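You operate a simulated robot arm through the tools that you are given. There is no shell and no other tool. Be economical: measure what you need, move in short steps, check, and stop when the job is done.

Carry out the task below with a simulated two-armed robot. There is one attempt and no reset: what you move stays moved.

## Task
Take the green checked cloth from the door end of the long worktop and lay it out flat on the middle of the long worktop.
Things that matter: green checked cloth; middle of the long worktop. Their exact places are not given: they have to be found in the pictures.

The check looks at the end state, three seconds after you hand in, the way a careful person would. Anything else that was tipped, shoved, dropped, spilled or broken makes it a failure. Flat cloth is picked up by pressing the open fingertips on it (5 to 10 N) and closing them slowly along it; thin cloth reads only 2 to 8 mm in the jaws.

## Robot
Two 7-joint arms with two-finger parallel grippers on one trunk, on a base that drives. Base frame: it is fixed to the floor where the robot stands at the start and does not move with it; the origin is under the middle of the robot, x ahead of it, y to its left, z up; the surface under the hand at the start is at about z = 910. Readings come in mm, degrees, newtons and seconds.
The left shoulder is at the start at [50, 168, 1207], the right one opposite. With the tool pointing down near the work surface each hand reaches from about 220 to 660 mm from the robot's upright axis, wherever it stands, measured 20 degrees to its own side. Places, roughly: green checked cloth [500, 0, 900]; middle of the long worktop [700, -500, 900]. Payload 1.57 kg a hand.
Tool frame (each hand has its own): the origin (TCP) lies between the finger pads and is the grasp point; the fingertips stand 30 mm ahead of it; z points along the fingers, y is the line along which they close. The gripper opens to 80 mm. The fingers are 17 mm wide and 12 mm thick; the gripper's body (40 by 82 mm) begins 80 mm behind the TCP.
Orientation is that of the tool frame in the base frame, as [roll, pitch, yaw] about the fixed x, y, z axes, in that order (R = Rz(yaw) Ry(pitch) Rx(roll)). With the fingers straight down and closing along the base's y, the tool's x points along the base's -x, its y along +y and its z along -z.

## Interface
- The arms move only by the tool send_rows. It takes "left_moves", "right_moves" or both (then of equal length, played together; a hand with none holds still); each is a list of rows, each a list of 3 entries, a list of its own where there are three numbers: the turn, a rotation vector about the base's x, y, z in degrees, then the shift along the base's x, y, z in mm, then the gripper command, from -1 (shut) to 1 (fully open), values between in proportion. In form: [[[ax, ay, az], [tx, ty, tz], claw], ...]. A call has 1 to 20 rows; each row shifts and turns the commanded pose from where the row before left it. Each row takes 0.2 s and may step no farther than 50 mm and 8.6 degrees from the row before; otherwise, or with a gripper value out of range, the whole call is refused. A pose out of reach is approached as far as the arm can. The call stops where the force on the tool passes 40 N (or 10 N more than at its start, if that is more) or the arm is blocked; 0.2 s more then pass. The fingers move at their own pace (about 45 mm/s each) and stop on an object; they squeeze with about 32 N. The grip force told is the motor's: it shows also when the fingers shut on nothing. Time passes only in rows, and 0.2 s behind the last, so rows that do not move let the fingers close. It gives the time, the measured TCP pose, the force on the tool (base axes), the opening and the grip force at its end, in the units of the frame above (readings bear some noise), with the torque about the TCP (base axes, N m) and any sound that the robot's microphone picked up.
- Cameras (640 x 400 px; columns grow to the right, rows downward): "scene" is now at [124.7, -13.7, 1416.4]; the picture's right is [-0.26, -0.96, 0.00], its down [-0.63, 0.17, -0.76] and it looks along [0.73, -0.20, -0.65] (base axes); focal length 264 px, centre (320, 200). "left" rides on the left gripper at [72, 7, -122] in its tool frame; the picture's right is [-0.09, 1.00, 0.00], its down [-0.84, -0.08, -0.54] and it looks along [-0.54, -0.05, 0.84] (tool axes); focal length 238 px, centre (320, 200). "right" rides on the right gripper at [72, -7, -122] in its tool frame; the picture's right is [0.09, 1.00, 0.00], its down [-0.84, 0.08, -0.54] and it looks along [-0.54, 0.05, 0.84] (tool axes); focal length 238 px, centre (320, 200).
- camera(camera): a new picture of that camera. No time passes.
- lift_body(by): slides the trunk up (or, below 0, down) by that many mm; the arms and the scene camera ride with it, the base frame stays. It gives what a move gives, with no picture.
- base_move(legs): drives the robot by 1 to 6 legs, each [ahead, left, turn to the left] in mm, mm and degrees, along the robot's own axes; the way and the turn of a leg run together, so that a leg with both is an arc; at most 1500 mm and 180 degrees a leg. The arms and the cameras ride along, it lands a little off, and it stops where it bumps. It gives what a move gives.
- aim_head(pan, tilt): turns the head with the scene camera to pan (to the left, within 80 degrees either way) and tilt (down, from -29 to 69), counted from straight ahead of the robot. It gives what a move gives.
- pixel_to_xyz(camera, pixels): for up to 12 pixels [column, row] of the newest picture of that camera ("zoom" is the newest enlarged one), the place [x, y, z] in the base frame of the surface seen there, good to about 2 mm, but the place of the scene camera against the robot may be out by one fixed shift of up to 12 mm in any direction. No time passes.
- enlarge(camera, box): a new picture of the part [left, top, right, bottom] of that camera's present view, enlarged. No time passes.
- job_done(): hands the job in; it is judged then, once.

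Go step by step. Measure first, check grasps and placings, and put right what went wrong. The budget is 80 turns and 58 pictures, counting those below and the enlarged ones. Unless the task says otherwise, let go and move clear before handing in, and close with one line.

The tools are called as a command line: name --argument value ..., lists and objects as JSON in quotes. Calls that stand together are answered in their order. send_rows: Moves the arms, as the interface text tells. Its arguments: {"type":"object","properties":{"left_moves":{"type":"array"},"right_moves":{"type":"array"}},"required":[]} The other tools are called the same way: lift_body (by) slides the trunk up or down; base_move (legs) drives the base; aim_head (pan, tilt) turns the head that bears the scene camera; camera (camera) takes a picture; pixel_to_xyz (camera, pixels) gives the place of the surface under pixels of a picture; enlarge (camera, box) takes an enlarged picture of a part of a camera's view; job_done () hands the job in.

At the start:

```text
clock: 0.0
left_position: [410.7, -17.8, 1243.8]
left_orientation: [180.0, 0.0, -180.0]
left_force: [0.2, 0.8, 0.4]
left_ft_torque: [-0.02, 0.03, 0.02]
left_width: 79.8
left_finger_force: 0.1
right_position: [420.1, -406.4, 1204.3]
right_orientation: [-179.9, 0.0, 180.0]
right_force: [-0.4, 0.1, -0.2]
right_ft_torque: [-0.03, -0.02, 0.0]
right_width: 80.3
right_finger_force: 0.1
trunk travel left (down, up): [-375.0, 68.0]
robot x, y, heading: [-2.8, 1.5, -0.0]
head pan, tilt: [-15.3, 40.7]
```

scene: 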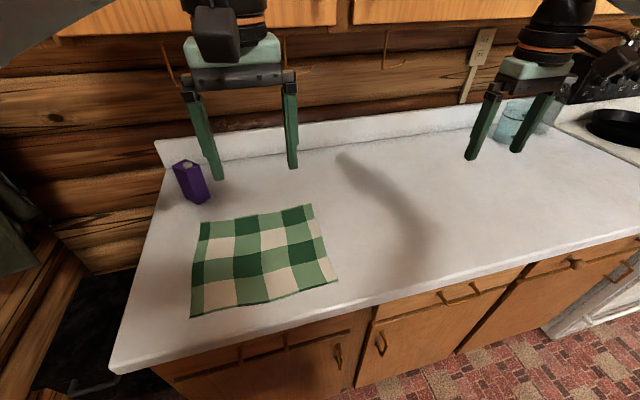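
right: 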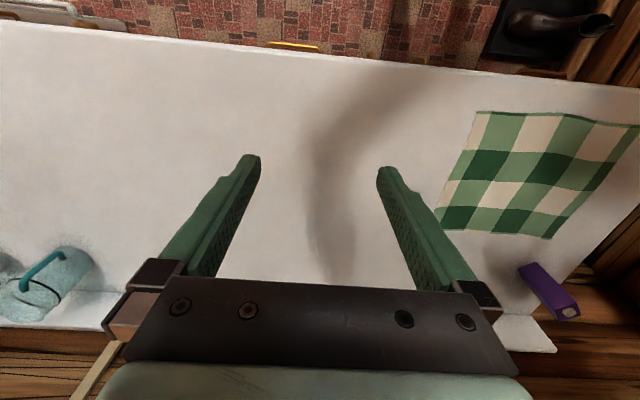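
left: 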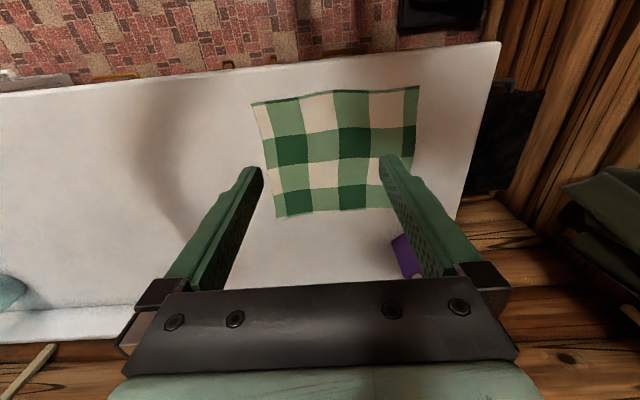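

The scene picture shows the cloth with corners near (200,222), (312,204), (338,281), (190,318), and a purple carton behind it at (190,180). I'll measure these points and the worktop edges.

pixel_to_xyz --camera "scene" --pixels '[[202, 223], [310, 206], [335, 280], [192, 315], [262, 255], [190, 190], [112, 368], [165, 170], [400, 300], [560, 255], [420, 200], [575, 130]]'

pixel_to_xyz --camera "left" --pixels '[[254, 104], [417, 88], [411, 208], [278, 215], [497, 45], [340, 150]]'

aim_head --pan -50 --tilt 35

camera --camera "scene"

```text
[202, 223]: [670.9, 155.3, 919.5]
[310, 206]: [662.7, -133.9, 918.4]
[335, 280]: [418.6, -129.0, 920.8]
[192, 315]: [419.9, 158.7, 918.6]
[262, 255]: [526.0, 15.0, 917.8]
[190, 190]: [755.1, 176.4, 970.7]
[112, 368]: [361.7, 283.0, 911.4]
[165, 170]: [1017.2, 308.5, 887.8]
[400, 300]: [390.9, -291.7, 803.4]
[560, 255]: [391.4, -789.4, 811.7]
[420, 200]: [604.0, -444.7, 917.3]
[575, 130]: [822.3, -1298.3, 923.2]
```

```text
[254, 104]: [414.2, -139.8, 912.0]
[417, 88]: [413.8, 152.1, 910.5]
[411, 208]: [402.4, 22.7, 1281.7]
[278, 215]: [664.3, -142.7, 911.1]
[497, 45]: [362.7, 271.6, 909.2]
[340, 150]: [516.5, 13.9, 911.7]
```

```text
clock: 1.0
left_position: [409.9, -19.4, 1243.5]
left_orientation: [180.0, 0.1, -179.9]
left_force: [-0.4, -0.3, -0.1]
left_ft_torque: [-0.03, -0.01, -0.02]
left_width: 80.3
left_finger_force: 0.0
right_position: [419.8, -407.6, 1202.3]
right_orientation: [180.0, 0.0, 179.9]
right_force: [0.3, 0.3, -0.3]
right_ft_torque: [0.01, 0.0, -0.01]
right_width: 80.1
right_finger_force: 0.1
trunk travel left (down, up): [-375.0, 68.0]
robot x, y, heading: [0.7, 1.6, -0.1]
head pan, tilt: [-50.0, 35.0]
```

```text
54 pictures are left
```

scene: 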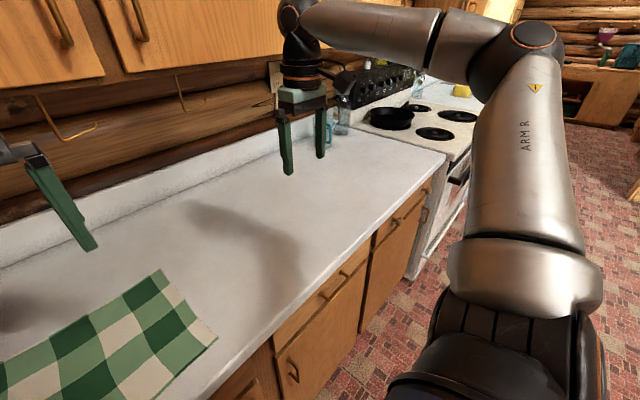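

The worktop ends at the stove near (443,157), and its middle looks clear. I'll measure the stove end, the back edge and the jugs behind the right hand.

pixel_to_xyz --camera "scene" --pixels '[[440, 158], [355, 124], [340, 130], [300, 245], [350, 220], [250, 165], [200, 190], [270, 230], [330, 140]]'

```text
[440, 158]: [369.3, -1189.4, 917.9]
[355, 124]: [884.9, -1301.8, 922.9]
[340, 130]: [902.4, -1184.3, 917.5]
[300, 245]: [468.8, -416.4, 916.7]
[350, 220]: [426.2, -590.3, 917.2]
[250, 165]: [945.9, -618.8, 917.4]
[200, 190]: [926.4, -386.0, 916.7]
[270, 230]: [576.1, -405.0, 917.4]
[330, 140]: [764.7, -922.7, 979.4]
```

The worktop runs about x 362–960 and y 275 to −1200, so the target centre is around (665, −470), and the cloth is about 250 × 290 mm. Next I'll look down to see how much room the base has ahead.

aim_head --pan 0 --tilt 69

camera --camera "scene"

```text
clock: 2.2
left_position: [411.2, -17.9, 1244.9]
left_orientation: [-179.9, 0.0, 180.0]
left_force: [-0.6, -0.2, 0.6]
left_ft_torque: [-0.01, 0.01, 0.04]
left_width: 79.8
left_finger_force: 0.0
right_position: [420.1, -406.8, 1202.6]
right_orientation: [-179.9, 0.0, 180.0]
right_force: [0.8, -0.7, 0.6]
right_ft_torque: [-0.03, 0.0, 0.0]
right_width: 79.9
right_finger_force: 0.0
trunk travel left (down, up): [-375.0, 68.0]
robot x, y, heading: [0.2, 1.6, -0.0]
head pan, tilt: [0.0, 68.8]
```

```text
53 pictures are left
```

scene: 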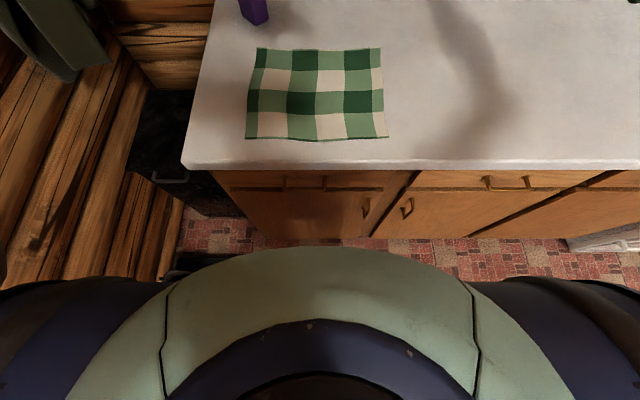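

A strip of floor shows between the robot's front and the cupboard (rows 215–280), with something dark at (195,260). I'll measure the gap.

pixel_to_xyz --camera "scene" --pixels '[[195, 262], [205, 240], [430, 245], [480, 270], [320, 252], [320, 225], [150, 282], [490, 182], [180, 255]]'

```text
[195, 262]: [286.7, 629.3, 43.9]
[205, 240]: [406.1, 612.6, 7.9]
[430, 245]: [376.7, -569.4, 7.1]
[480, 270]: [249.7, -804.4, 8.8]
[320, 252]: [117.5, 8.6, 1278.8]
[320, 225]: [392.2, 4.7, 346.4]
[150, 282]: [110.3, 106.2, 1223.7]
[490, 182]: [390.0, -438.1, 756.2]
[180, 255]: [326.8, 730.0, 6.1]
```

The gap can't be seen past the chest, but the cupboard front is at x≈390. I'll creep 90 mm ahead so the far edge of the cloth is within reach.

base_move --legs '[[90, 0, 0]]'

```text
clock: 3.3
left_position: [500.4, -18.5, 1245.4]
left_orientation: [179.9, 0.0, -179.9]
left_force: [-0.6, 0.0, -0.3]
left_ft_torque: [0.02, -0.01, -0.01]
left_width: 80.1
left_finger_force: 0.1
right_position: [511.2, -405.9, 1203.0]
right_orientation: [-179.9, 0.0, -180.0]
right_force: [0.6, 0.2, -0.2]
right_ft_torque: [0.0, 0.05, 0.02]
right_width: 79.9
right_finger_force: 0.0
trunk travel left (down, up): [-375.0, 68.0]
robot x, y, heading: [91.2, -3.5, 0.3]
head pan, tilt: [0.0, 68.8]
```

The base is at x=91. Now I'll bring both hands above the back corners of the cloth, left to (648,120) and right to (648,−112), with the jaws narrowed to about 28 mm.

send_rows --left_moves '[[[0, 0, 0], [14.8, 13.8, -10], -0.3], [[0, 0, 0], [14.8, 13.8, -25], -0.3], [[0, 0, 0], [14.8, 13.8, -25], -0.3], [[0, 0, 0], [14.8, 13.8, -25], -0.3], [[0, 0, 0], [14.8, 13.8, -25], -0.3], [[0, 0, 0], [14.8, 13.8, -25], -0.3], [[0, 0, 0], [14.8, 13.8, -25], -0.3], [[0, 0, 0], [14.8, 13.8, -25], -0.3], [[0, 0, 0], [14.8, 13.8, -25], -0.3], [[0, 0, 0], [14.8, 13.8, -35], -0.3]]' --right_moves '[[[0, 0, 0], [13.7, 29.4, -10], -0.3], [[0, 0, 0], [13.7, 29.4, -20], -0.3], [[0, 0, 0], [13.7, 29.4, -20], -0.3], [[0, 0, 0], [13.7, 29.4, -20], -0.3], [[0, 0, 0], [13.7, 29.4, -20], -0.3], [[0, 0, 0], [13.7, 29.4, -20], -0.3], [[0, 0, 0], [13.7, 29.4, -20], -0.3], [[0, 0, 0], [13.7, 29.4, -20], -0.3], [[0, 0, 0], [13.7, 29.4, -20], -0.3], [[0, 0, 0], [13.7, 29.4, -33], -0.3]]'

camera --camera "left"

camera --camera "right"

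```text
clock: 5.5
left_position: [648.6, 121.3, 997.1]
left_orientation: [180.0, 0.1, -180.0]
left_force: [0.4, -0.7, -0.4]
left_ft_torque: [0.02, 0.03, 0.0]
left_width: 27.9
left_finger_force: 0.0
right_position: [572.3, -180.3, 1019.0]
right_orientation: [-180.0, 0.1, 180.0]
right_force: [0.7, -0.3, 0.1]
right_ft_torque: [0.01, -0.03, 0.0]
right_width: 28.0
right_finger_force: 0.0
right hand out of reach, approached as far as the arm can: row 7, 8, 9, 10
trunk travel left (down, up): [-375.0, 68.0]
robot x, y, heading: [88.2, 0.1, 0.2]
head pan, tilt: [0.0, 68.8]
```

```text
52 pictures are left
```

left: 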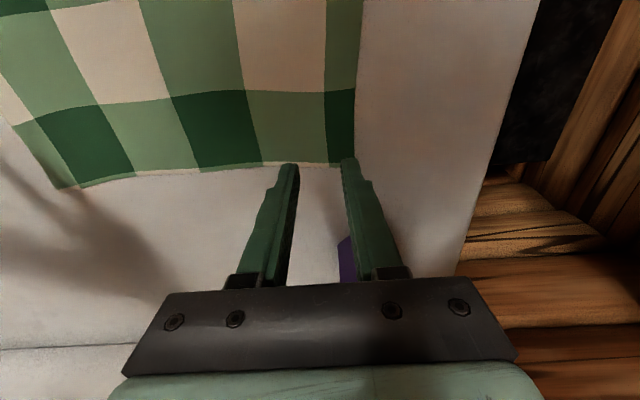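

```text
51 pictures are left
```

right: 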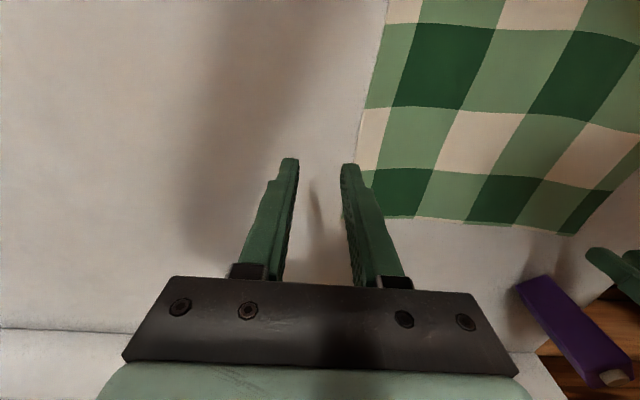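

The left hand is in place, but the right stopped short at (572,−180), out of reach on that path. I'll raise it, move in y first and then ahead.

send_rows --right_moves '[[[0, 0, 0], [0, 0, 30], -0.3], [[0, 0, 0], [0, 30, 0], -0.3], [[0, 0, 0], [0, 30, 0], -0.3], [[0, 0, 0], [25, 0, 0], -0.3], [[0, 0, 0], [25, 0, 0], -0.3], [[0, 0, 0], [25, 0, 0], -0.3]]'

```text
clock: 6.9
left_position: [648.4, 120.3, 997.5]
left_orientation: [180.0, 0.0, -179.9]
left_force: [-0.5, -0.4, -0.2]
left_ft_torque: [0.0, 0.02, 0.04]
left_width: 28.1
left_finger_force: 0.0
right_position: [588.8, -186.0, 1059.0]
right_orientation: [179.8, 0.1, -179.9]
right_force: [0.4, 0.5, -0.6]
right_ft_torque: [-0.02, 0.0, -0.02]
right_width: 28.1
right_finger_force: 0.2
right hand out of reach, approached as far as the arm can: row 2, 3, 4, 5, 6
trunk travel left (down, up): [-375.0, 68.0]
robot x, y, heading: [89.3, -1.2, 0.1]
head pan, tilt: [0.0, 68.8]
```

The right hand balks at moving toward +y at this extension. I'll retract it, shift across near the body, then reach out again.

send_rows --right_moves '[[[0, 0, 0], [-40, 0, 20], -0.3], [[0, 0, 0], [-40, 0, 20], -0.3], [[0, 0, 0], [-40, 0, 0], -0.3], [[0, 0, 0], [0, 35, 0], -0.3], [[0, 0, 0], [0, 35, 0], -0.3]]'

```text
clock: 8.1
left_position: [648.7, 122.3, 997.5]
left_orientation: [-179.9, 0.0, -179.9]
left_force: [-0.4, 0.1, -0.3]
left_ft_torque: [0.0, -0.01, 0.04]
left_width: 28.0
left_finger_force: 0.2
right_position: [469.6, -118.3, 1097.0]
right_orientation: [180.0, -0.2, 179.9]
right_force: [-1.3, 0.2, 0.3]
right_ft_torque: [0.02, 0.02, -0.02]
right_width: 28.1
right_finger_force: 0.0
trunk travel left (down, up): [-375.0, 68.0]
robot x, y, heading: [91.0, -0.5, 0.3]
head pan, tilt: [0.0, 68.8]
```

send_rows --right_moves '[[[0, 0, 0], [30, 0, 0], -0.3], [[0, 0, 0], [30, 0, 0], -0.3], [[0, 0, 0], [30, 0, -20], -0.3], [[0, 0, 0], [30, 0, -20], -0.3], [[0, 0, 0], [30, 0, -30], -0.3], [[0, 0, 0], [28, 6, -27], -0.3]]'

camera --camera "scene"

```text
clock: 9.5
left_position: [647.0, 121.3, 996.9]
left_orientation: [180.0, 0.0, -180.0]
left_force: [1.3, -0.2, -1.2]
left_ft_torque: [0.01, 0.01, 0.01]
left_width: 27.8
left_finger_force: 0.1
right_position: [580.1, -187.8, 1018.2]
right_orientation: [179.9, 0.0, -180.0]
right_force: [0.5, -0.4, -0.4]
right_ft_torque: [0.01, 0.0, 0.0]
right_width: 27.8
right_finger_force: 0.0
right hand out of reach, approached as far as the arm can: row 2, 3, 4, 5, 6
trunk travel left (down, up): [-375.0, 68.0]
robot x, y, heading: [92.0, 1.4, 0.2]
head pan, tilt: [0.0, 68.8]
```

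```text
50 pictures are left
```

scene: 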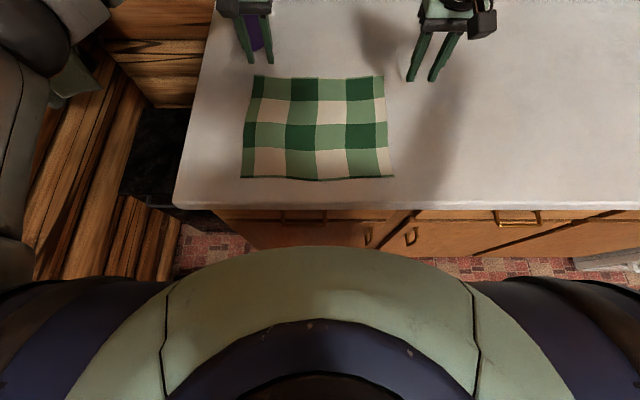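

The right hand may be held off by the nearness of the left arm, since they always stop about 310 mm apart. To test that, I'll move the left hand away to the left and up, and send the right one again.

send_rows --left_moves '[[[0, 0, 0], [-20, 20, 30], -0.3], [[0, 0, 0], [-30, 20, 30], -0.3], [[0, 0, 0], [-30, 20, 30], -0.3], [[0, 0, 0], [-30, 20, 30], -0.3], [[0, 0, 0], [0, 0, 0], -0.3], [[0, 0, 0], [0, 0, 0], -0.3]]' --right_moves '[[[0, 0, 0], [0, 0, 10], -0.3], [[0, 0, 0], [0, 0, 10], -0.3], [[0, 0, 0], [10, 20, 0], -0.3], [[0, 0, 0], [20, 20, 0], -0.3], [[0, 0, 0], [20, 20, 0], -0.3], [[0, 0, 0], [20, 15, 0], -0.3]]'

```text
clock: 10.9
left_position: [539.1, 201.5, 1122.2]
left_orientation: [-180.0, 0.0, -179.9]
left_force: [0.1, -0.4, 0.7]
left_ft_torque: [-0.01, 0.0, 0.02]
left_width: 27.8
left_finger_force: 0.1
right_position: [582.2, -181.8, 1053.3]
right_orientation: [179.9, 0.1, -180.0]
right_force: [0.4, -1.2, -0.6]
right_ft_torque: [0.0, 0.01, 0.0]
right_width: 27.6
right_finger_force: 0.1
right hand out of reach, approached as far as the arm can: row 3, 4, 5, 6
trunk travel left (down, up): [-375.0, 68.0]
robot x, y, heading: [89.3, 2.0, 0.2]
head pan, tilt: [0.0, 68.8]
```

It isn't the distance between the hands, so the right arm seems stuck near a joint limit. I'll probe by pulling it back outward and reaching ahead at y≈−300.

send_rows --right_moves '[[[0, 0, 0], [-30, -40, 0], -0.3], [[0, 0, 0], [-30, -40, 0], -0.3], [[0, 0, 0], [0, -40, 0], -0.3], [[0, 0, 0], [30, 0, 0], -0.3], [[0, 0, 0], [30, 0, 0], -0.3], [[0, 0, 0], [30, 0, 0], -0.3], [[0, 0, 0], [30, 0, -20], -0.3]]'

aim_head --pan -20 --tilt 40

camera --camera "scene"

```text
clock: 12.5
left_position: [540.1, 198.7, 1121.4]
left_orientation: [180.0, -0.1, -179.9]
left_force: [0.3, -0.5, 0.9]
left_ft_torque: [0.02, 0.0, -0.02]
left_width: 28.0
left_finger_force: 0.1
right_position: [644.8, -301.2, 1030.6]
right_orientation: [179.9, 0.1, 179.9]
right_force: [0.6, -0.6, -0.6]
right_ft_torque: [0.0, 0.0, 0.03]
right_width: 28.2
right_finger_force: 0.1
trunk travel left (down, up): [-375.0, 68.0]
robot x, y, heading: [87.9, -2.6, 0.1]
head pan, tilt: [0.0, 68.8]
```

```text
clock: 13.4
left_position: [540.2, 201.2, 1122.6]
left_orientation: [180.0, -0.1, -179.9]
left_force: [2.1, -0.1, -0.7]
left_ft_torque: [-0.01, 0.01, 0.03]
left_width: 28.1
left_finger_force: 0.0
right_position: [643.8, -299.7, 1031.5]
right_orientation: [180.0, 0.0, 180.0]
right_force: [0.0, -0.2, 0.1]
right_ft_torque: [-0.01, 0.03, 0.0]
right_width: 28.1
right_finger_force: 0.0
trunk travel left (down, up): [-375.0, 68.0]
robot x, y, heading: [92.0, 1.1, 0.1]
head pan, tilt: [-20.0, 40.0]
```

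```text
49 pictures are left
```

scene: 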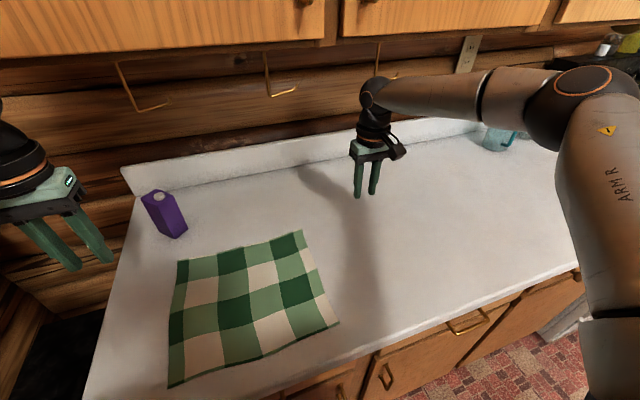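

At y=−300 the right hand reaches fine (TCP at (644,−300)), so the limit lies in the wrist when it swings inward. I'll let the tool yaw about 25° with the inward swing.

send_rows --right_moves '[[[0, 0, 6], [0, 20, 10], -0.3], [[0, 0, 6], [0, 25, 0], -0.3], [[0, 0, 6], [0, 25, 0], -0.3], [[0, 0, 6], [0, 25, 0], -0.3], [[0, 0, 0], [0, 30, 0], -0.3], [[0, 0, 0], [0, 30, 0], -0.3], [[0, 0, 0], [2, 30, 0], -0.3]]'

```text
clock: 15.0
left_position: [539.7, 199.9, 1122.1]
left_orientation: [179.9, -0.1, -179.9]
left_force: [0.6, -0.4, -0.2]
left_ft_torque: [0.02, 0.02, 0.0]
left_width: 28.0
left_finger_force: 0.1
right_position: [575.0, -172.5, 1057.1]
right_orientation: [180.0, 0.0, -156.0]
right_force: [0.2, -0.9, -0.3]
right_ft_torque: [0.0, -0.02, 0.03]
right_width: 27.8
right_finger_force: 0.1
right hand out of reach, approached as far as the arm can: row 2, 3, 4, 5, 6, 7
trunk travel left (down, up): [-375.0, 68.0]
robot x, y, heading: [90.2, -1.6, 0.4]
head pan, tilt: [-20.0, 40.0]
```

Yawing left did not free it. I'll try the opposite yaw while moving in.

send_rows --right_moves '[[[0, 0, -8], [0, -15, 0], -0.3], [[0, 0, -8], [0, -15, 0], -0.3], [[0, 0, -8], [0, 0, 0], -0.3], [[0, 0, -8], [10, 0, 0], -0.3], [[0, 0, -8], [10, 10, 0], -0.3], [[0, 0, -8], [10, 20, 0], -0.3], [[0, 0, 0], [10, 25, 0], -0.3], [[0, 0, 0], [10, 25, 0], -0.3], [[0, 0, 0], [10, 20, 0], -0.3]]'

```text
clock: 17.0
left_position: [540.1, 199.6, 1121.8]
left_orientation: [180.0, 0.1, -179.9]
left_force: [-0.2, -0.3, -0.4]
left_ft_torque: [-0.06, 0.03, 0.0]
left_width: 28.0
left_finger_force: 0.0
right_position: [570.1, -167.2, 1066.0]
right_orientation: [-180.0, 0.1, 156.0]
right_force: [-0.5, -1.3, 0.1]
right_ft_torque: [-0.01, 0.0, -0.01]
right_width: 27.6
right_finger_force: 0.0
right hand out of reach, approached as far as the arm can: row 6, 7, 8, 9
trunk travel left (down, up): [-375.0, 68.0]
robot x, y, heading: [93.0, -1.7, 0.5]
head pan, tilt: [-20.0, 40.0]
```

The boundary looks like a shoulder limit on the right arm, which needs about 23° or more to its own side. Turning the base about 15° left should put both corners in range, so first I'll look left for clearance and draw the left hand in.

send_rows --left_moves '[[[0, 0, 0], [0, -30, 0], -0.3], [[0, 0, 0], [0, -30, 0], -0.3], [[0, 0, 0], [0, -30, 0], -0.3], [[0, 0, 0], [0, -30, 0], -0.3]]' --right_moves '[[[0, 0, 8], [-10, -40, 0], -0.3], [[0, 0, 8], [0, -40, 0], -0.3], [[0, 0, 8], [0, -40, 0], -0.3], [[0, 0, 0], [0, 0, 0], -0.3]]'

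aim_head --pan 45 --tilt 35

camera --camera "scene"

```text
clock: 18.0
left_position: [539.1, 79.5, 1119.0]
left_orientation: [180.0, 0.0, -179.9]
left_force: [0.7, -0.1, 0.4]
left_ft_torque: [-0.01, 0.0, 0.0]
left_width: 28.0
left_finger_force: 0.1
right_position: [558.9, -285.9, 1067.0]
right_orientation: [-180.0, -0.1, -180.0]
right_force: [0.7, 0.5, -0.2]
right_ft_torque: [0.01, -0.03, 0.02]
right_width: 27.8
right_finger_force: 0.1
trunk travel left (down, up): [-375.0, 68.0]
robot x, y, heading: [90.2, -2.9, 0.1]
head pan, tilt: [-20.0, 40.0]
```

```text
clock: 19.4
left_position: [537.2, 80.4, 1118.7]
left_orientation: [-179.9, 0.0, -179.8]
left_force: [-0.8, 0.3, 0.3]
left_ft_torque: [0.0, -0.02, 0.02]
left_width: 28.1
left_finger_force: 0.2
right_position: [559.7, -285.0, 1067.1]
right_orientation: [-180.0, -0.1, 179.9]
right_force: [0.1, -0.6, 0.0]
right_ft_torque: [0.03, -0.01, -0.02]
right_width: 28.0
right_finger_force: 0.1
trunk travel left (down, up): [-375.0, 68.0]
robot x, y, heading: [89.8, 3.1, 0.2]
head pan, tilt: [45.0, 35.0]
```

```text
48 pictures are left
```

scene: 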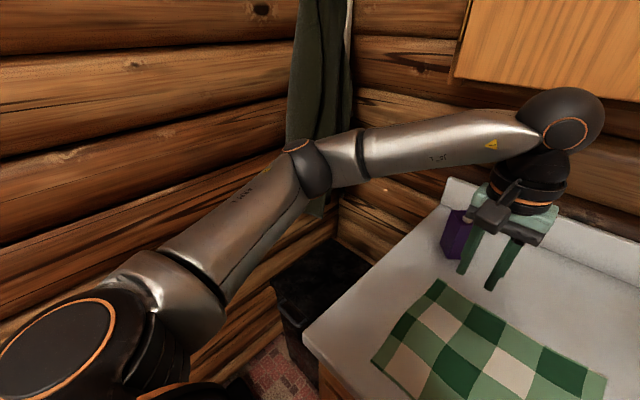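

The left elbow at (312,165) looks clear of the log wall and the curtain. I'll measure the margins.

pixel_to_xyz --camera "scene" --pixels '[[312, 165], [200, 80], [325, 60], [100, 200], [320, 290], [305, 330], [455, 225], [445, 245]]'

```text
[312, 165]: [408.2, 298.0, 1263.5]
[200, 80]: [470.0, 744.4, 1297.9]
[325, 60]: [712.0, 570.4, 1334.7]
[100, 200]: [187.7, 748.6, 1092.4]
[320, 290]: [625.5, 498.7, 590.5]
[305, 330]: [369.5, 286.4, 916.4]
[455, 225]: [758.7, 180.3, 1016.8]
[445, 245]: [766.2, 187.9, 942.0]
```

There is ample clearance: the elbow is at y≈300 and the wall at y≈745. I'll turn the base 16° left.

base_move --legs '[[0, 0, 16]]'

```text
clock: 20.7
left_position: [498.7, 199.5, 1119.0]
left_orientation: [-180.0, -0.1, -164.1]
left_force: [-0.7, 0.1, 0.8]
left_ft_torque: [-0.03, 0.03, 0.01]
left_width: 27.8
left_finger_force: 0.0
right_position: [618.9, -144.3, 1067.0]
right_orientation: [-179.9, -0.1, -164.1]
right_force: [0.1, 0.5, 0.3]
right_ft_torque: [-0.04, 0.02, -0.01]
right_width: 28.2
right_finger_force: 0.2
trunk travel left (down, up): [-375.0, 68.0]
robot x, y, heading: [92.1, -2.9, 15.9]
head pan, tilt: [45.0, 35.0]
```

The right hand is now at (619,−144), close to its corner. I'll square both tools and go above the corners at about z 970.

send_rows --left_moves '[[[0, 0, -8], [30, -16, -20], -0.3], [[0, 0, -8], [30, -16, -30], -0.3], [[0, 0, 0], [30, -16, -30], -0.3], [[0, 0, 0], [30, -16, -30], -0.3], [[0, 0, 0], [29, -16, -39], -0.3]]' --right_moves '[[[0, 0, -8], [6, 6, -10], -0.3], [[0, 0, -8], [6, 6, -20], -0.3], [[0, 0, 0], [6, 6, -20], -0.3], [[0, 0, 0], [6, 6, -20], -0.3], [[0, 0, 0], [5, 5, -27], -0.3]]'

camera --camera "left"

camera --camera "right"

```text
refused: row 5 steps farther than a row can; nothing moved
```

```text
47 pictures are left
```

left: 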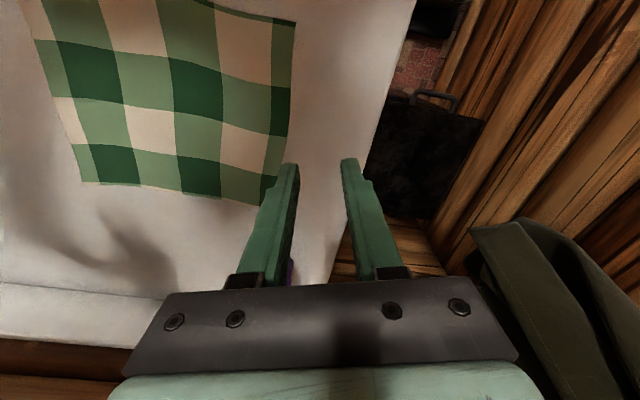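

```text
46 pictures are left
```

right: 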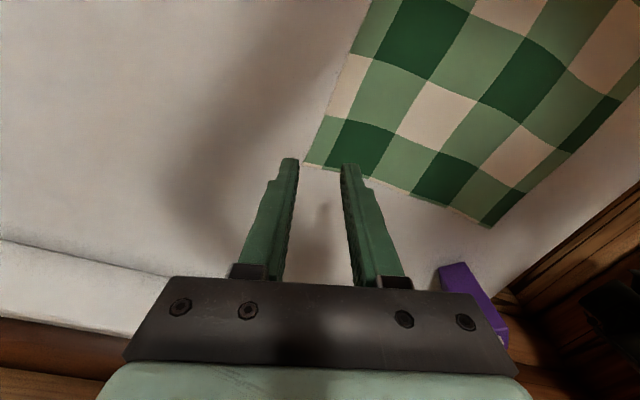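

Row 5 was too long and the call was refused, so I'll spread the descent over more rows and measure the cloth's back corners in the hand pictures.

pixel_to_xyz --camera "right" --pixels '[[308, 162], [490, 222], [400, 188]]'

send_rows --left_moves '[[[0, 0, -8], [30, -16, -20], -0.3], [[0, 0, -8], [30, -16, -25], -0.3], [[0, 0, 0], [30, -16, -25], -0.3], [[0, 0, 0], [30, -16, -25], -0.3], [[0, 0, 0], [29, -16, -25], -0.3], [[0, 0, 0], [0, 0, -29], -0.3]]' --right_moves '[[[0, 0, -8], [6, 6, -10], -0.3], [[0, 0, -8], [6, 6, -20], -0.3], [[0, 0, 0], [6, 6, -20], -0.3], [[0, 0, 0], [6, 6, -20], -0.3], [[0, 0, 0], [5, 5, -20], -0.3], [[0, 0, 0], [0, 0, -7], -0.3]]'

camera --camera "left"

camera --camera "right"

```text
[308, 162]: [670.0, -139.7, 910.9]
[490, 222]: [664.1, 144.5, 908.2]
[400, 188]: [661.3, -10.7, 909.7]
```

```text
clock: 22.1
left_position: [640.9, 123.5, 975.4]
left_orientation: [179.9, 0.0, 179.9]
left_force: [-0.1, 0.4, 0.2]
left_ft_torque: [0.0, -0.02, 0.01]
left_width: 28.2
left_finger_force: 0.1
left hand out of reach, approached as far as the arm can: row 5
right_position: [646.3, -117.3, 970.5]
right_orientation: [-180.0, -0.1, 179.9]
right_force: [-0.2, 0.7, 0.3]
right_ft_torque: [0.03, 0.02, 0.0]
right_width: 28.2
right_finger_force: 0.1
trunk travel left (down, up): [-375.0, 68.0]
robot x, y, heading: [86.7, 1.0, 15.8]
head pan, tilt: [45.0, 35.0]
```

```text
45 pictures are left
```

left: 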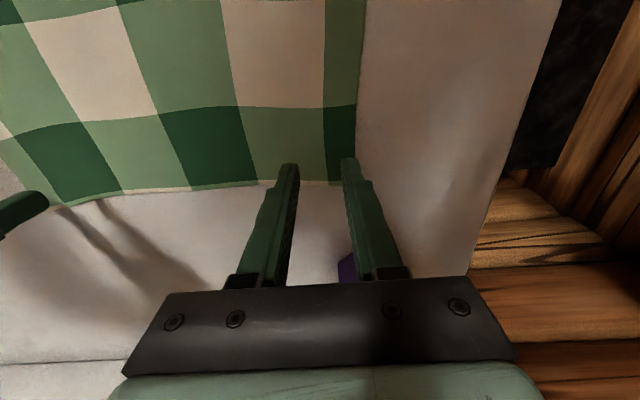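

```text
44 pictures are left
```

right: 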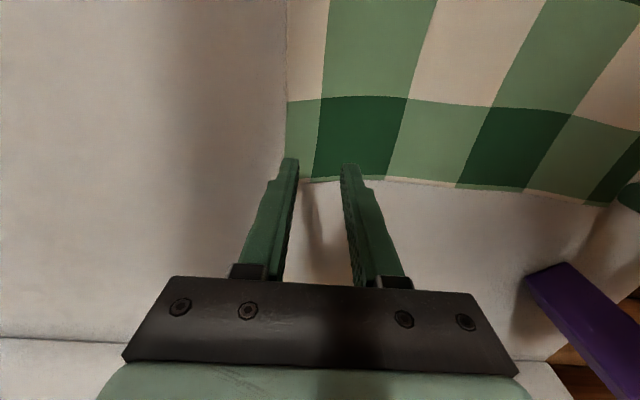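

Both hands are above the back corners. I'll move the left in by 8 mm and the right by 5 mm, descend to about 3 mm above contact, then press gently.

send_rows --left_moves '[[[0, 0, 0], [4, -8, -15], -0.3], [[0, 0, 0], [0, 0, -10], -0.3], [[0, 0, 0], [0, 0, -6], -0.3], [[0, 0, 0], [0, 0, -2], -0.3]]' --right_moves '[[[0, 0, 0], [2, 5, -10], -0.3], [[0, 0, 0], [0, 0, -10], -0.3], [[0, 0, 0], [0, 0, -6], -0.3], [[0, 0, 0], [0, 0, -2], -0.3]]'

```text
clock: 23.1
left_position: [641.3, 119.0, 950.9]
left_orientation: [-180.0, 0.1, 180.0]
left_force: [-0.3, -0.1, 0.1]
left_ft_torque: [0.03, -0.02, -0.01]
left_width: 27.8
left_finger_force: 0.0
left hand out of reach, approached as far as the arm can: row 1
right_position: [649.6, -112.2, 943.1]
right_orientation: [179.9, 0.0, 179.8]
right_force: [0.4, 0.2, -0.2]
right_ft_torque: [0.01, -0.02, -0.01]
right_width: 27.8
right_finger_force: 0.1
trunk travel left (down, up): [-375.0, 68.0]
robot x, y, heading: [88.6, -1.9, 15.6]
head pan, tilt: [45.0, 35.0]
```

The left hand stopped at its reach limit, but (641,119) still works: its outer finger is at y≈145, inside the edge. I'll lower both into contact in small steps.

send_rows --left_moves '[[[0, 0, 0], [0, 0, -5], -0.3], [[0, 0, 0], [0, 0, -3], -0.3], [[0, 0, 0], [0, 0, -2], -0.3], [[0, 0, 0], [0, 0, -1], -0.3]]' --right_moves '[[[0, 0, 0], [0, 0, -1], -0.3], [[0, 0, 0], [0, 0, -1], -0.3], [[0, 0, 0], [0, 0, -1], -0.3], [[0, 0, 0], [0, 0, -1], -0.3]]'

```text
clock: 24.1
left_position: [640.5, 118.0, 940.9]
left_orientation: [179.9, 0.3, 179.9]
left_force: [0.9, -0.8, 5.6]
left_ft_torque: [0.13, -0.02, 0.01]
left_width: 27.7
left_finger_force: 0.0
right_position: [647.1, -113.9, 940.7]
right_orientation: [179.9, 0.1, 179.9]
right_force: [0.5, 0.1, 2.8]
right_ft_torque: [-0.03, -0.03, 0.02]
right_width: 27.6
right_finger_force: 0.0
right hand out of reach, approached as far as the arm can: row 3
trunk travel left (down, up): [-375.0, 68.0]
robot x, y, heading: [89.6, -2.5, 16.0]
head pan, tilt: [45.0, 35.0]
```

Contact is 5.6 N on the left and 2.8 N on the right. I'll press the right a little more, then close both slowly.

send_rows --left_moves '[[[0, 0, 0], [0, 0, -0.7], -0.3], [[0, 0, 0], [0, 0, 0], -0.4], [[0, 0, 0], [0, 0, 0], -0.5], [[0, 0, 0], [0, 0, 0], -0.6], [[0, 0, 0], [0, 0, 0], -0.7], [[0, 0, 0], [0, 0, 0], -0.8], [[0, 0, 0], [0, 0, 0], -0.9], [[0, 0, 0], [0, 0, 0], -1], [[0, 0, 0], [0, 0, 0], -1], [[0, 0, 0], [0, 0, 0], -1]]' --right_moves '[[[0, 0, 0], [0, 0, -1.5], -0.3], [[0, 0, 0], [0, 0, 0], -0.4], [[0, 0, 0], [0, 0, 0], -0.5], [[0, 0, 0], [0, 0, 0], -0.6], [[0, 0, 0], [0, 0, 0], -0.7], [[0, 0, 0], [0, 0, 0], -0.8], [[0, 0, 0], [0, 0, 0], -0.9], [[0, 0, 0], [0, 0, 0], -1], [[0, 0, 0], [0, 0, 0], -1], [[0, 0, 0], [0, 0, 0], -1]]'

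camera --camera "left"

camera --camera "right"

```text
clock: 26.3
left_position: [638.7, 120.5, 941.1]
left_orientation: [-180.0, 0.3, 179.9]
left_force: [0.5, 1.9, 16.1]
left_ft_torque: [0.18, 0.05, 0.0]
left_width: 1.7
left_finger_force: 23.2
right_position: [644.7, -116.6, 940.7]
right_orientation: [179.8, 0.2, 179.9]
right_force: [1.1, -2.6, 15.7]
right_ft_torque: [-0.18, 0.05, -0.01]
right_width: 0.0
right_finger_force: 20.7
trunk travel left (down, up): [-375.0, 68.0]
robot x, y, heading: [88.1, -0.1, 15.7]
head pan, tilt: [45.0, 35.0]
```

```text
43 pictures are left
```

left: 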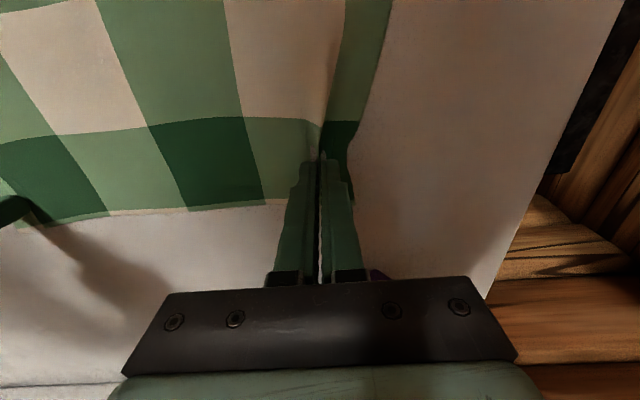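

```text
42 pictures are left
```

right: 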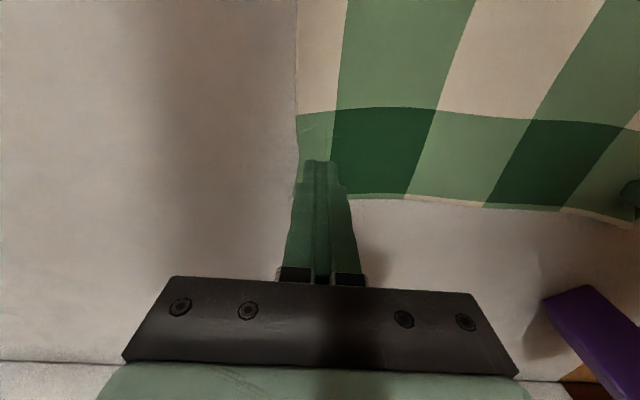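

The left hand has a fold (1.7 mm, ridge visible at (320,145)), but the right closed on nothing. I'll reopen the right wider, a little further in, and press harder.

send_rows --right_moves '[[[0, 0, 0], [0, 0, 6], -1], [[0, 0, 0], [-2, 12, 0], -0.1], [[0, 0, 0], [-2, 0, 0], -0.1], [[0, 0, 0], [0, 0, -4], -0.1], [[0, 0, 0], [0, 0, -2], -0.1], [[0, 0, 0], [0, 0, -1], -0.1]]'

```text
clock: 27.7
left_position: [637.9, 119.0, 941.4]
left_orientation: [179.9, 0.5, 179.9]
left_force: [-3.6, 1.7, 20.8]
left_ft_torque: [0.15, 0.2, 0.0]
left_width: 1.6
left_finger_force: 23.5
right_position: [637.7, -106.6, 942.6]
right_orientation: [-180.0, 0.1, 179.9]
right_force: [0.0, 0.3, -0.1]
right_ft_torque: [-0.01, 0.01, -0.01]
right_width: 35.8
right_finger_force: 0.1
right hand out of reach, approached as far as the arm can: row 2, 6
trunk travel left (down, up): [-375.0, 68.0]
robot x, y, heading: [90.4, 3.9, 15.8]
head pan, tilt: [45.0, 35.0]
```

The right hand isn't touching yet and is near its reach limit. I'll pull it back slightly, press down in steps, and ease the left's press.

send_rows --right_moves '[[[0, 0, 0], [-2, -2, -1.5], -0.1], [[0, 0, 0], [0, 0, -1], -0.1], [[0, 0, 0], [0, 0, -1], -0.1]]' --left_moves '[[[0, 0, 0], [0, 0, 2], -1], [[0, 0, 0], [0, 0, 2], -1], [[0, 0, 0], [0, 0, 0], -1]]'

```text
clock: 28.5
left_position: [639.7, 118.9, 942.8]
left_orientation: [-179.8, 0.3, 179.9]
left_force: [0.0, -0.1, 0.7]
left_ft_torque: [-0.02, -0.02, 0.01]
left_width: 1.7
left_finger_force: 23.6
right_position: [636.8, -108.6, 941.0]
right_orientation: [179.9, 0.4, 179.9]
right_force: [-3.8, -0.9, 17.1]
right_ft_torque: [-0.34, 0.11, -0.04]
right_width: 36.2
right_finger_force: 0.1
trunk travel left (down, up): [-375.0, 68.0]
robot x, y, heading: [90.4, -0.9, 15.8]
head pan, tilt: [45.0, 35.0]
```

It's pressing at 17 N, so I'll ease up 0.8 mm and close slowly.

send_rows --right_moves '[[[0, 0, 0], [0, 0, 0.8], -0.1], [[0, 0, 0], [0, 0, 0], -0.2], [[0, 0, 0], [0, 0, 0], -0.3], [[0, 0, 0], [0, 0, 0], -0.4], [[0, 0, 0], [0, 0, 0], -0.5], [[0, 0, 0], [0, 0, 0], -0.6], [[0, 0, 0], [0, 0, 0], -0.7], [[0, 0, 0], [0, 0, 0], -0.8], [[0, 0, 0], [0, 0, 0], -0.9], [[0, 0, 0], [0, 0, 0], -1], [[0, 0, 0], [0, 0, 0], -1], [[0, 0, 0], [0, 0, 0], -1]]'

camera --camera "right"

```text
clock: 31.1
left_position: [640.0, 118.5, 944.8]
left_orientation: [-180.0, 0.3, 179.8]
left_force: [-0.2, -3.6, 1.3]
left_ft_torque: [-0.16, 0.02, 0.04]
left_width: 1.8
left_finger_force: 23.4
right_position: [636.8, -108.7, 940.9]
right_orientation: [179.9, 0.2, 179.9]
right_force: [-1.0, 1.7, 21.9]
right_ft_torque: [0.01, 0.07, 0.02]
right_width: 2.0
right_finger_force: 23.3
trunk travel left (down, up): [-375.0, 68.0]
robot x, y, heading: [87.6, -0.8, 15.9]
head pan, tilt: [45.0, 35.0]
```

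```text
41 pictures are left
```

right: 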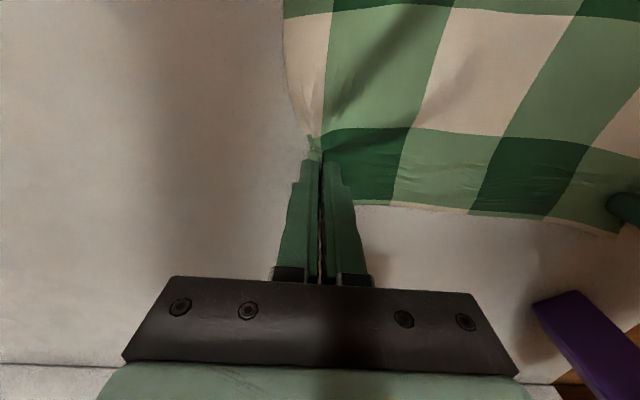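

Both corners are held, at 1.8 mm and 2.0 mm. I'll lift and draw both hands back together so the cloth hangs free, then check.

send_rows --left_moves '[[[0, 0, 0], [-3, -3, 10], -1], [[0, 0, 0], [-9, 0, 20], -1], [[0, 0, 0], [-12, 0, 22], -1], [[0, 0, 0], [-12, 0, 22], -1], [[0, 0, 0], [-12, 0, 22], -1], [[0, 0, 0], [-12, 0, 22], -1], [[0, 0, 0], [-12, 0, 22], -1], [[0, 0, 0], [-12, 0, 22], -1], [[0, 0, 0], [-12, 0, 22], -1], [[0, 0, 0], [-12, 0, 22], -1]]' --right_moves '[[[0, 0, 0], [-3, 0, 12], -1], [[0, 0, 0], [-9, 0, 22], -1], [[0, 0, 0], [-12, 0, 22], -1], [[0, 0, 0], [-12, 0, 22], -1], [[0, 0, 0], [-12, 0, 22], -1], [[0, 0, 0], [-12, 0, 22], -1], [[0, 0, 0], [-12, 0, 22], -1], [[0, 0, 0], [-12, 0, 22], -1], [[0, 0, 0], [-12, 0, 22], -1], [[0, 0, 0], [-12, 0, 22], -1]]'

lift_body --by 60

aim_head --pan -16 --tilt 45

camera --camera "scene"

```text
clock: 33.3
left_position: [532.0, 117.1, 1150.5]
left_orientation: [180.0, -0.1, 179.8]
left_force: [-0.1, -2.5, -0.6]
left_ft_torque: [-0.08, -0.02, 0.05]
left_width: 1.6
left_finger_force: 23.9
right_position: [528.7, -107.5, 1151.9]
right_orientation: [180.0, 0.0, 179.9]
right_force: [-0.6, 2.1, -0.7]
right_ft_torque: [0.09, 0.01, 0.04]
right_width: 2.0
right_finger_force: 24.2
trunk travel left (down, up): [-375.0, 68.0]
robot x, y, heading: [92.6, 0.8, 16.0]
head pan, tilt: [45.0, 35.0]
```

```text
clock: 34.3
left_position: [534.3, 115.4, 1210.1]
left_orientation: [180.0, 0.1, 179.9]
left_force: [0.7, -1.3, -0.4]
left_ft_torque: [0.0, -0.02, 0.02]
left_width: 1.5
left_finger_force: 24.0
right_position: [530.0, -108.1, 1211.0]
right_orientation: [180.0, 0.0, 179.9]
right_force: [-0.5, 2.2, 0.3]
right_ft_torque: [0.07, 0.02, -0.01]
right_width: 1.7
right_finger_force: 23.5
trunk travel left (down, up): [-435.0, 8.0]
robot x, y, heading: [91.7, 1.1, 16.0]
head pan, tilt: [45.0, 35.0]
```

```text
clock: 35.6
left_position: [534.6, 116.6, 1211.8]
left_orientation: [-180.0, 0.0, 179.8]
left_force: [-0.1, -1.3, -0.1]
left_ft_torque: [-0.04, 0.05, -0.01]
left_width: 1.7
left_finger_force: 23.3
right_position: [529.6, -108.4, 1212.6]
right_orientation: [180.0, 0.0, 179.8]
right_force: [0.4, 1.3, 0.0]
right_ft_torque: [0.04, 0.0, 0.01]
right_width: 2.0
right_finger_force: 23.4
trunk travel left (down, up): [-435.0, 8.0]
robot x, y, heading: [89.4, 1.1, 15.9]
head pan, tilt: [-16.0, 45.0]
```

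```text
40 pictures are left
```

scene: 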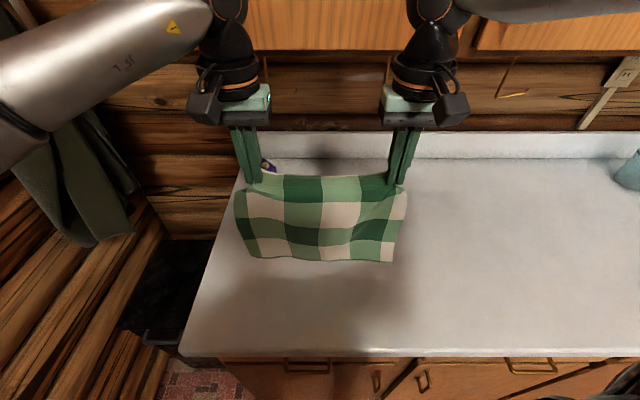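

The cloth hangs square between both hands and is clear of the worktop. I'll drive 478 mm toward −y with the heading held (ahead −132, left −459 in robot axes).

base_move --legs '[[-132, -459, 0]]'

camera --camera "scene"

```text
clock: 40.1
left_position: [531.0, -357.7, 1210.8]
left_orientation: [-179.9, 0.0, 179.9]
left_force: [0.5, -1.6, -0.8]
left_ft_torque: [-0.02, 0.04, 0.04]
left_width: 1.6
left_finger_force: 23.3
right_position: [529.1, -583.2, 1210.9]
right_orientation: [-179.9, -0.1, 179.9]
right_force: [-0.2, 2.6, 0.4]
right_ft_torque: [0.06, 0.03, -0.01]
right_width: 1.7
right_finger_force: 23.5
trunk travel left (down, up): [-435.0, 8.0]
robot x, y, heading: [85.7, -473.0, 15.9]
head pan, tilt: [-16.0, 45.0]
```

```text
39 pictures are left
```

scene: 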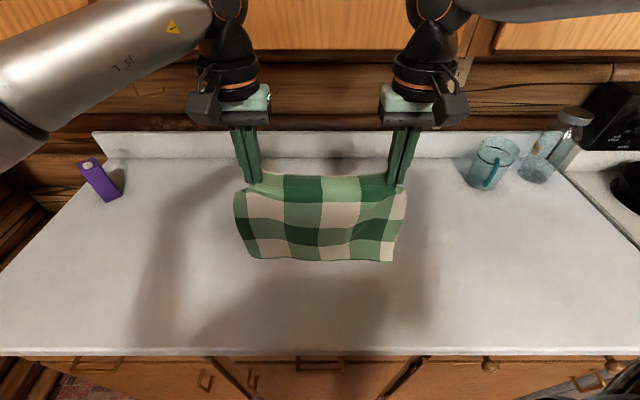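

The cloth is now centred near y=−470 and clear of the jugs. To reach the middle of the worktop's depth, I'll creep the base another 50 mm toward it.

base_move --legs '[[48, -14, 0]]'

```text
clock: 41.0
left_position: [553.9, -358.7, 1210.6]
left_orientation: [-179.9, 0.0, 179.9]
left_force: [0.5, -0.4, 0.3]
left_ft_torque: [-0.05, -0.04, 0.01]
left_width: 1.5
left_finger_force: 22.7
right_position: [550.9, -583.2, 1210.7]
right_orientation: [179.8, 0.1, 179.9]
right_force: [-0.6, 0.3, 0.9]
right_ft_torque: [0.03, -0.05, 0.0]
right_width: 2.0
right_finger_force: 23.7
trunk travel left (down, up): [-435.0, 8.0]
robot x, y, heading: [108.7, -475.4, 15.8]
head pan, tilt: [-16.0, 45.0]
stopped in leg 1: the robot was blocked; the commanded pose is now the measured one
```

The base is blocked at x≈109, so I'll gain reach by tilting the fingers forward. First I'll draw back to x≈500 with 16° of tilt and lower the trunk so the front edge of the cloth touches down.

send_rows --left_moves '[[[0, -4, 0], [-12, 0, 0], -1], [[0, -4, 0], [-12, 0, 0], -1], [[0, -4, 0], [-12, 0, 0], -1], [[0, -4, 0], [-12, 0, 0], -1]]' --right_moves '[[[0, -4, 0], [-12, 0, 0], -1], [[0, -4, 0], [-12, 0, 0], -1], [[0, -4, 0], [-12, 0, 0], -1], [[0, -4, 0], [-12, 0, 0], -1]]'

lift_body --by -60

camera --camera "scene"

```text
clock: 42.0
left_position: [504.8, -360.1, 1212.5]
left_orientation: [-179.9, 16.1, 180.0]
left_force: [0.2, -0.3, -0.5]
left_ft_torque: [0.0, -0.01, 0.02]
left_width: 1.7
left_finger_force: 23.7
right_position: [501.5, -582.5, 1212.1]
right_orientation: [179.9, 16.0, 179.9]
right_force: [0.8, 0.1, 0.1]
right_ft_torque: [0.0, -0.01, 0.04]
right_width: 2.0
right_finger_force: 23.5
trunk travel left (down, up): [-435.0, 8.0]
robot x, y, heading: [110.4, -476.8, 15.7]
head pan, tilt: [-16.0, 45.0]
```

```text
clock: 43.0
left_position: [506.2, -359.0, 1151.6]
left_orientation: [179.9, 16.0, 180.0]
left_force: [-0.2, -0.3, 0.6]
left_ft_torque: [0.0, 0.0, 0.01]
left_width: 1.9
left_finger_force: 23.5
right_position: [503.2, -583.0, 1151.3]
right_orientation: [179.9, 16.1, 179.9]
right_force: [0.4, 0.9, 1.0]
right_ft_torque: [0.02, 0.01, 0.05]
right_width: 2.0
right_finger_force: 23.5
trunk travel left (down, up): [-375.0, 68.0]
robot x, y, heading: [111.3, -472.0, 16.0]
head pan, tilt: [-16.0, 45.0]
```

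```text
38 pictures are left
```

scene: 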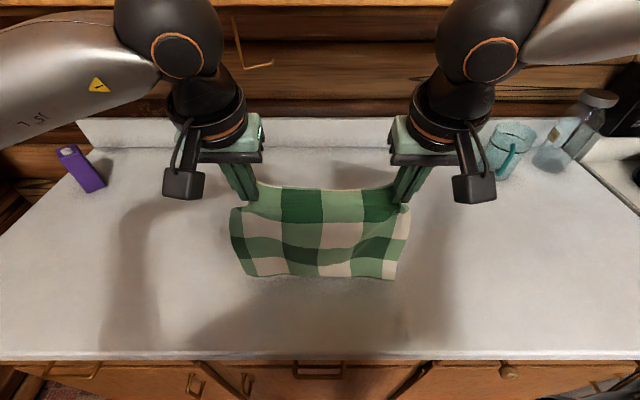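

The front edge is about to touch, at row 278. Now I'll sweep forward and down in an arc, tilting further, to lay the cloth from front to back.

send_rows --left_moves '[[[0, -4, 0], [30, 0, -6], -1], [[0, -4, 0], [32, 0, -12], -1], [[0, -4, 0], [30, 0, -15], -1], [[0, -4, 0], [28, 0, -22], -1], [[0, -4, 0], [25, 0, -25], -1], [[0, 0, 0], [24, 0, -30], -1], [[0, 0, 0], [19, 0, -30], -1], [[0, 0, 0], [14, 0, -25], -1], [[0, 0, 0], [10, 0, -20], -1]]' --right_moves '[[[0, -4, 0], [30, 0, -6], -1], [[0, -4, 0], [32, 0, -12], -1], [[0, -4, 0], [30, 0, -15], -1], [[0, -4, 0], [28, 0, -22], -1], [[0, -4, 0], [25, 0, -25], -1], [[0, 0, 0], [24, 0, -30], -1], [[0, 0, 0], [19, 0, -30], -1], [[0, 0, 0], [14, 0, -25], -1], [[0, 0, 0], [10, 0, -20], -1]]'

camera --camera "scene"

```text
clock: 45.0
left_position: [718.7, -359.3, 967.1]
left_orientation: [179.9, 36.0, 179.9]
left_force: [0.5, -0.5, -0.7]
left_ft_torque: [-0.01, 0.01, -0.02]
left_width: 1.7
left_finger_force: 23.6
right_position: [713.7, -582.2, 964.0]
right_orientation: [180.0, 36.1, 179.9]
right_force: [-0.6, 1.3, 0.2]
right_ft_torque: [-0.03, -0.02, -0.02]
right_width: 1.9
right_finger_force: 23.9
trunk travel left (down, up): [-375.0, 68.0]
robot x, y, heading: [108.1, -473.3, 16.2]
head pan, tilt: [-16.0, 45.0]
```

```text
37 pictures are left
```

scene: 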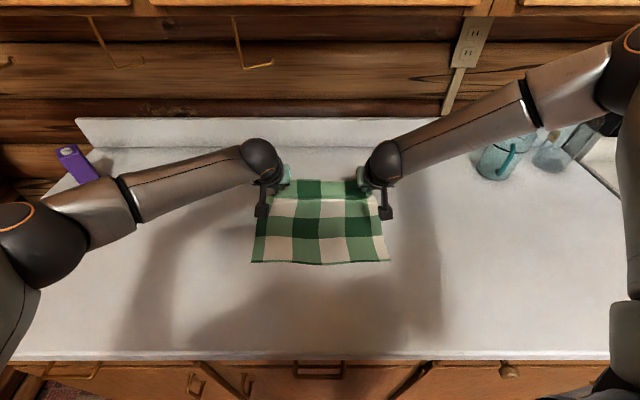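

It's working: the cloth lies nearly flat. I'll go about 22 mm further ahead and down until the tips are just above the surface.

send_rows --left_moves '[[[0, 0, 0], [8, 0, -6], -1], [[0, 0, 0], [8, 0, -6], -1], [[0, 0, 0], [6, 0, -5], -1], [[0, 0, 0], [0, 0, -2], -1]]' --right_moves '[[[0, 0, 0], [9, 0, -5], -1], [[0, 0, 0], [9, 0, -5], -1], [[0, 0, 0], [7, 0, -4], -1], [[0, 0, 0], [0, 0, -2], -1]]'

camera --camera "left"

enlarge --camera "scene" --box '[210, 130, 430, 280]'

```text
clock: 46.0
left_position: [740.4, -359.9, 948.2]
left_orientation: [180.0, 36.0, 179.9]
left_force: [-0.5, -0.8, 0.0]
left_ft_torque: [-0.07, 0.0, 0.01]
left_width: 1.5
left_finger_force: 23.3
right_position: [740.9, -583.4, 949.9]
right_orientation: [180.0, 36.0, 180.0]
right_force: [0.5, 1.6, 0.7]
right_ft_torque: [0.0, 0.01, 0.0]
right_width: 2.0
right_finger_force: 23.8
trunk travel left (down, up): [-375.0, 68.0]
robot x, y, heading: [113.8, -475.2, 16.0]
head pan, tilt: [-16.0, 45.0]
```

```text
36 pictures are left
```

left: 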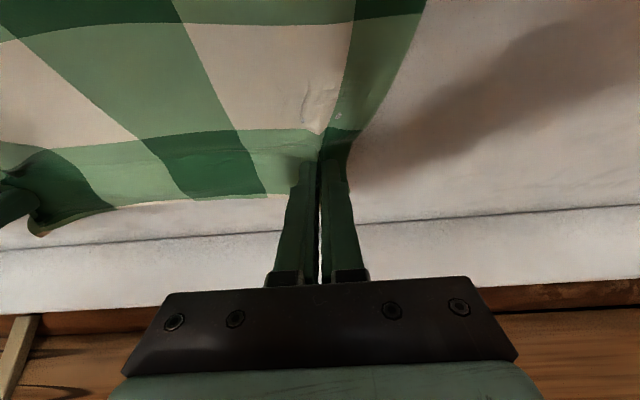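

```text
2.67 times, centred on (320, 205) of scene
```

zoom: 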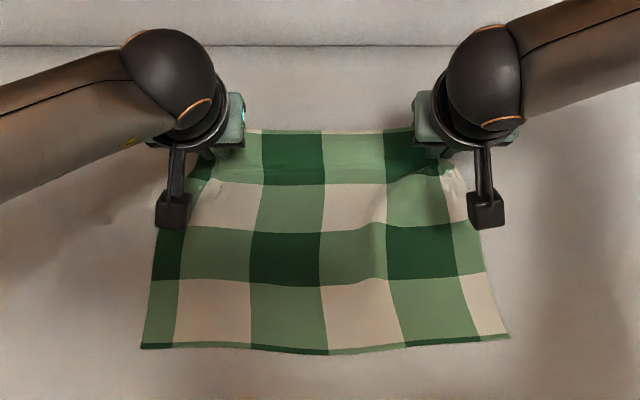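

The cloth is flat apart from the two pinched folds. I'll lower until light contact so that opening the fingers spreads the folds on the surface.

send_rows --left_moves '[[[0, 0, 0], [0, 0, -2], -1], [[0, 0, 0], [0, 0, -2], -1], [[0, 0, 0], [0, 0, -1], -1], [[0, 0, 0], [0, 0, -1], -1]]' --right_moves '[[[0, 0, 0], [0, 0, -2], -1], [[0, 0, 0], [0, 0, -2], -1], [[0, 0, 0], [0, 0, -1], -1], [[0, 0, 0], [0, 0, -1], -1]]'

pixel_to_xyz --camera "zoom" --pixels '[[145, 345], [505, 335], [250, 133], [410, 133], [320, 250]]'

```text
clock: 47.0
left_position: [739.9, -358.9, 942.1]
left_orientation: [-180.0, 36.0, 179.8]
left_force: [0.6, -1.1, 1.6]
left_ft_torque: [-0.02, 0.01, -0.01]
left_width: 1.9
left_finger_force: 23.7
right_position: [739.2, -582.6, 943.3]
right_orientation: [179.9, 36.1, 179.9]
right_force: [-0.7, 0.2, 0.4]
right_ft_torque: [0.0, 0.01, 0.03]
right_width: 2.0
right_finger_force: 23.6
trunk travel left (down, up): [-375.0, 68.0]
robot x, y, heading: [108.7, -476.7, 15.9]
head pan, tilt: [-16.0, 45.0]
```

```text
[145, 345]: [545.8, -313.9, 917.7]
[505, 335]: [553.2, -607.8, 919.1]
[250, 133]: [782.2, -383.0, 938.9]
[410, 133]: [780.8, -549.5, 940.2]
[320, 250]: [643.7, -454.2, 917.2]
```

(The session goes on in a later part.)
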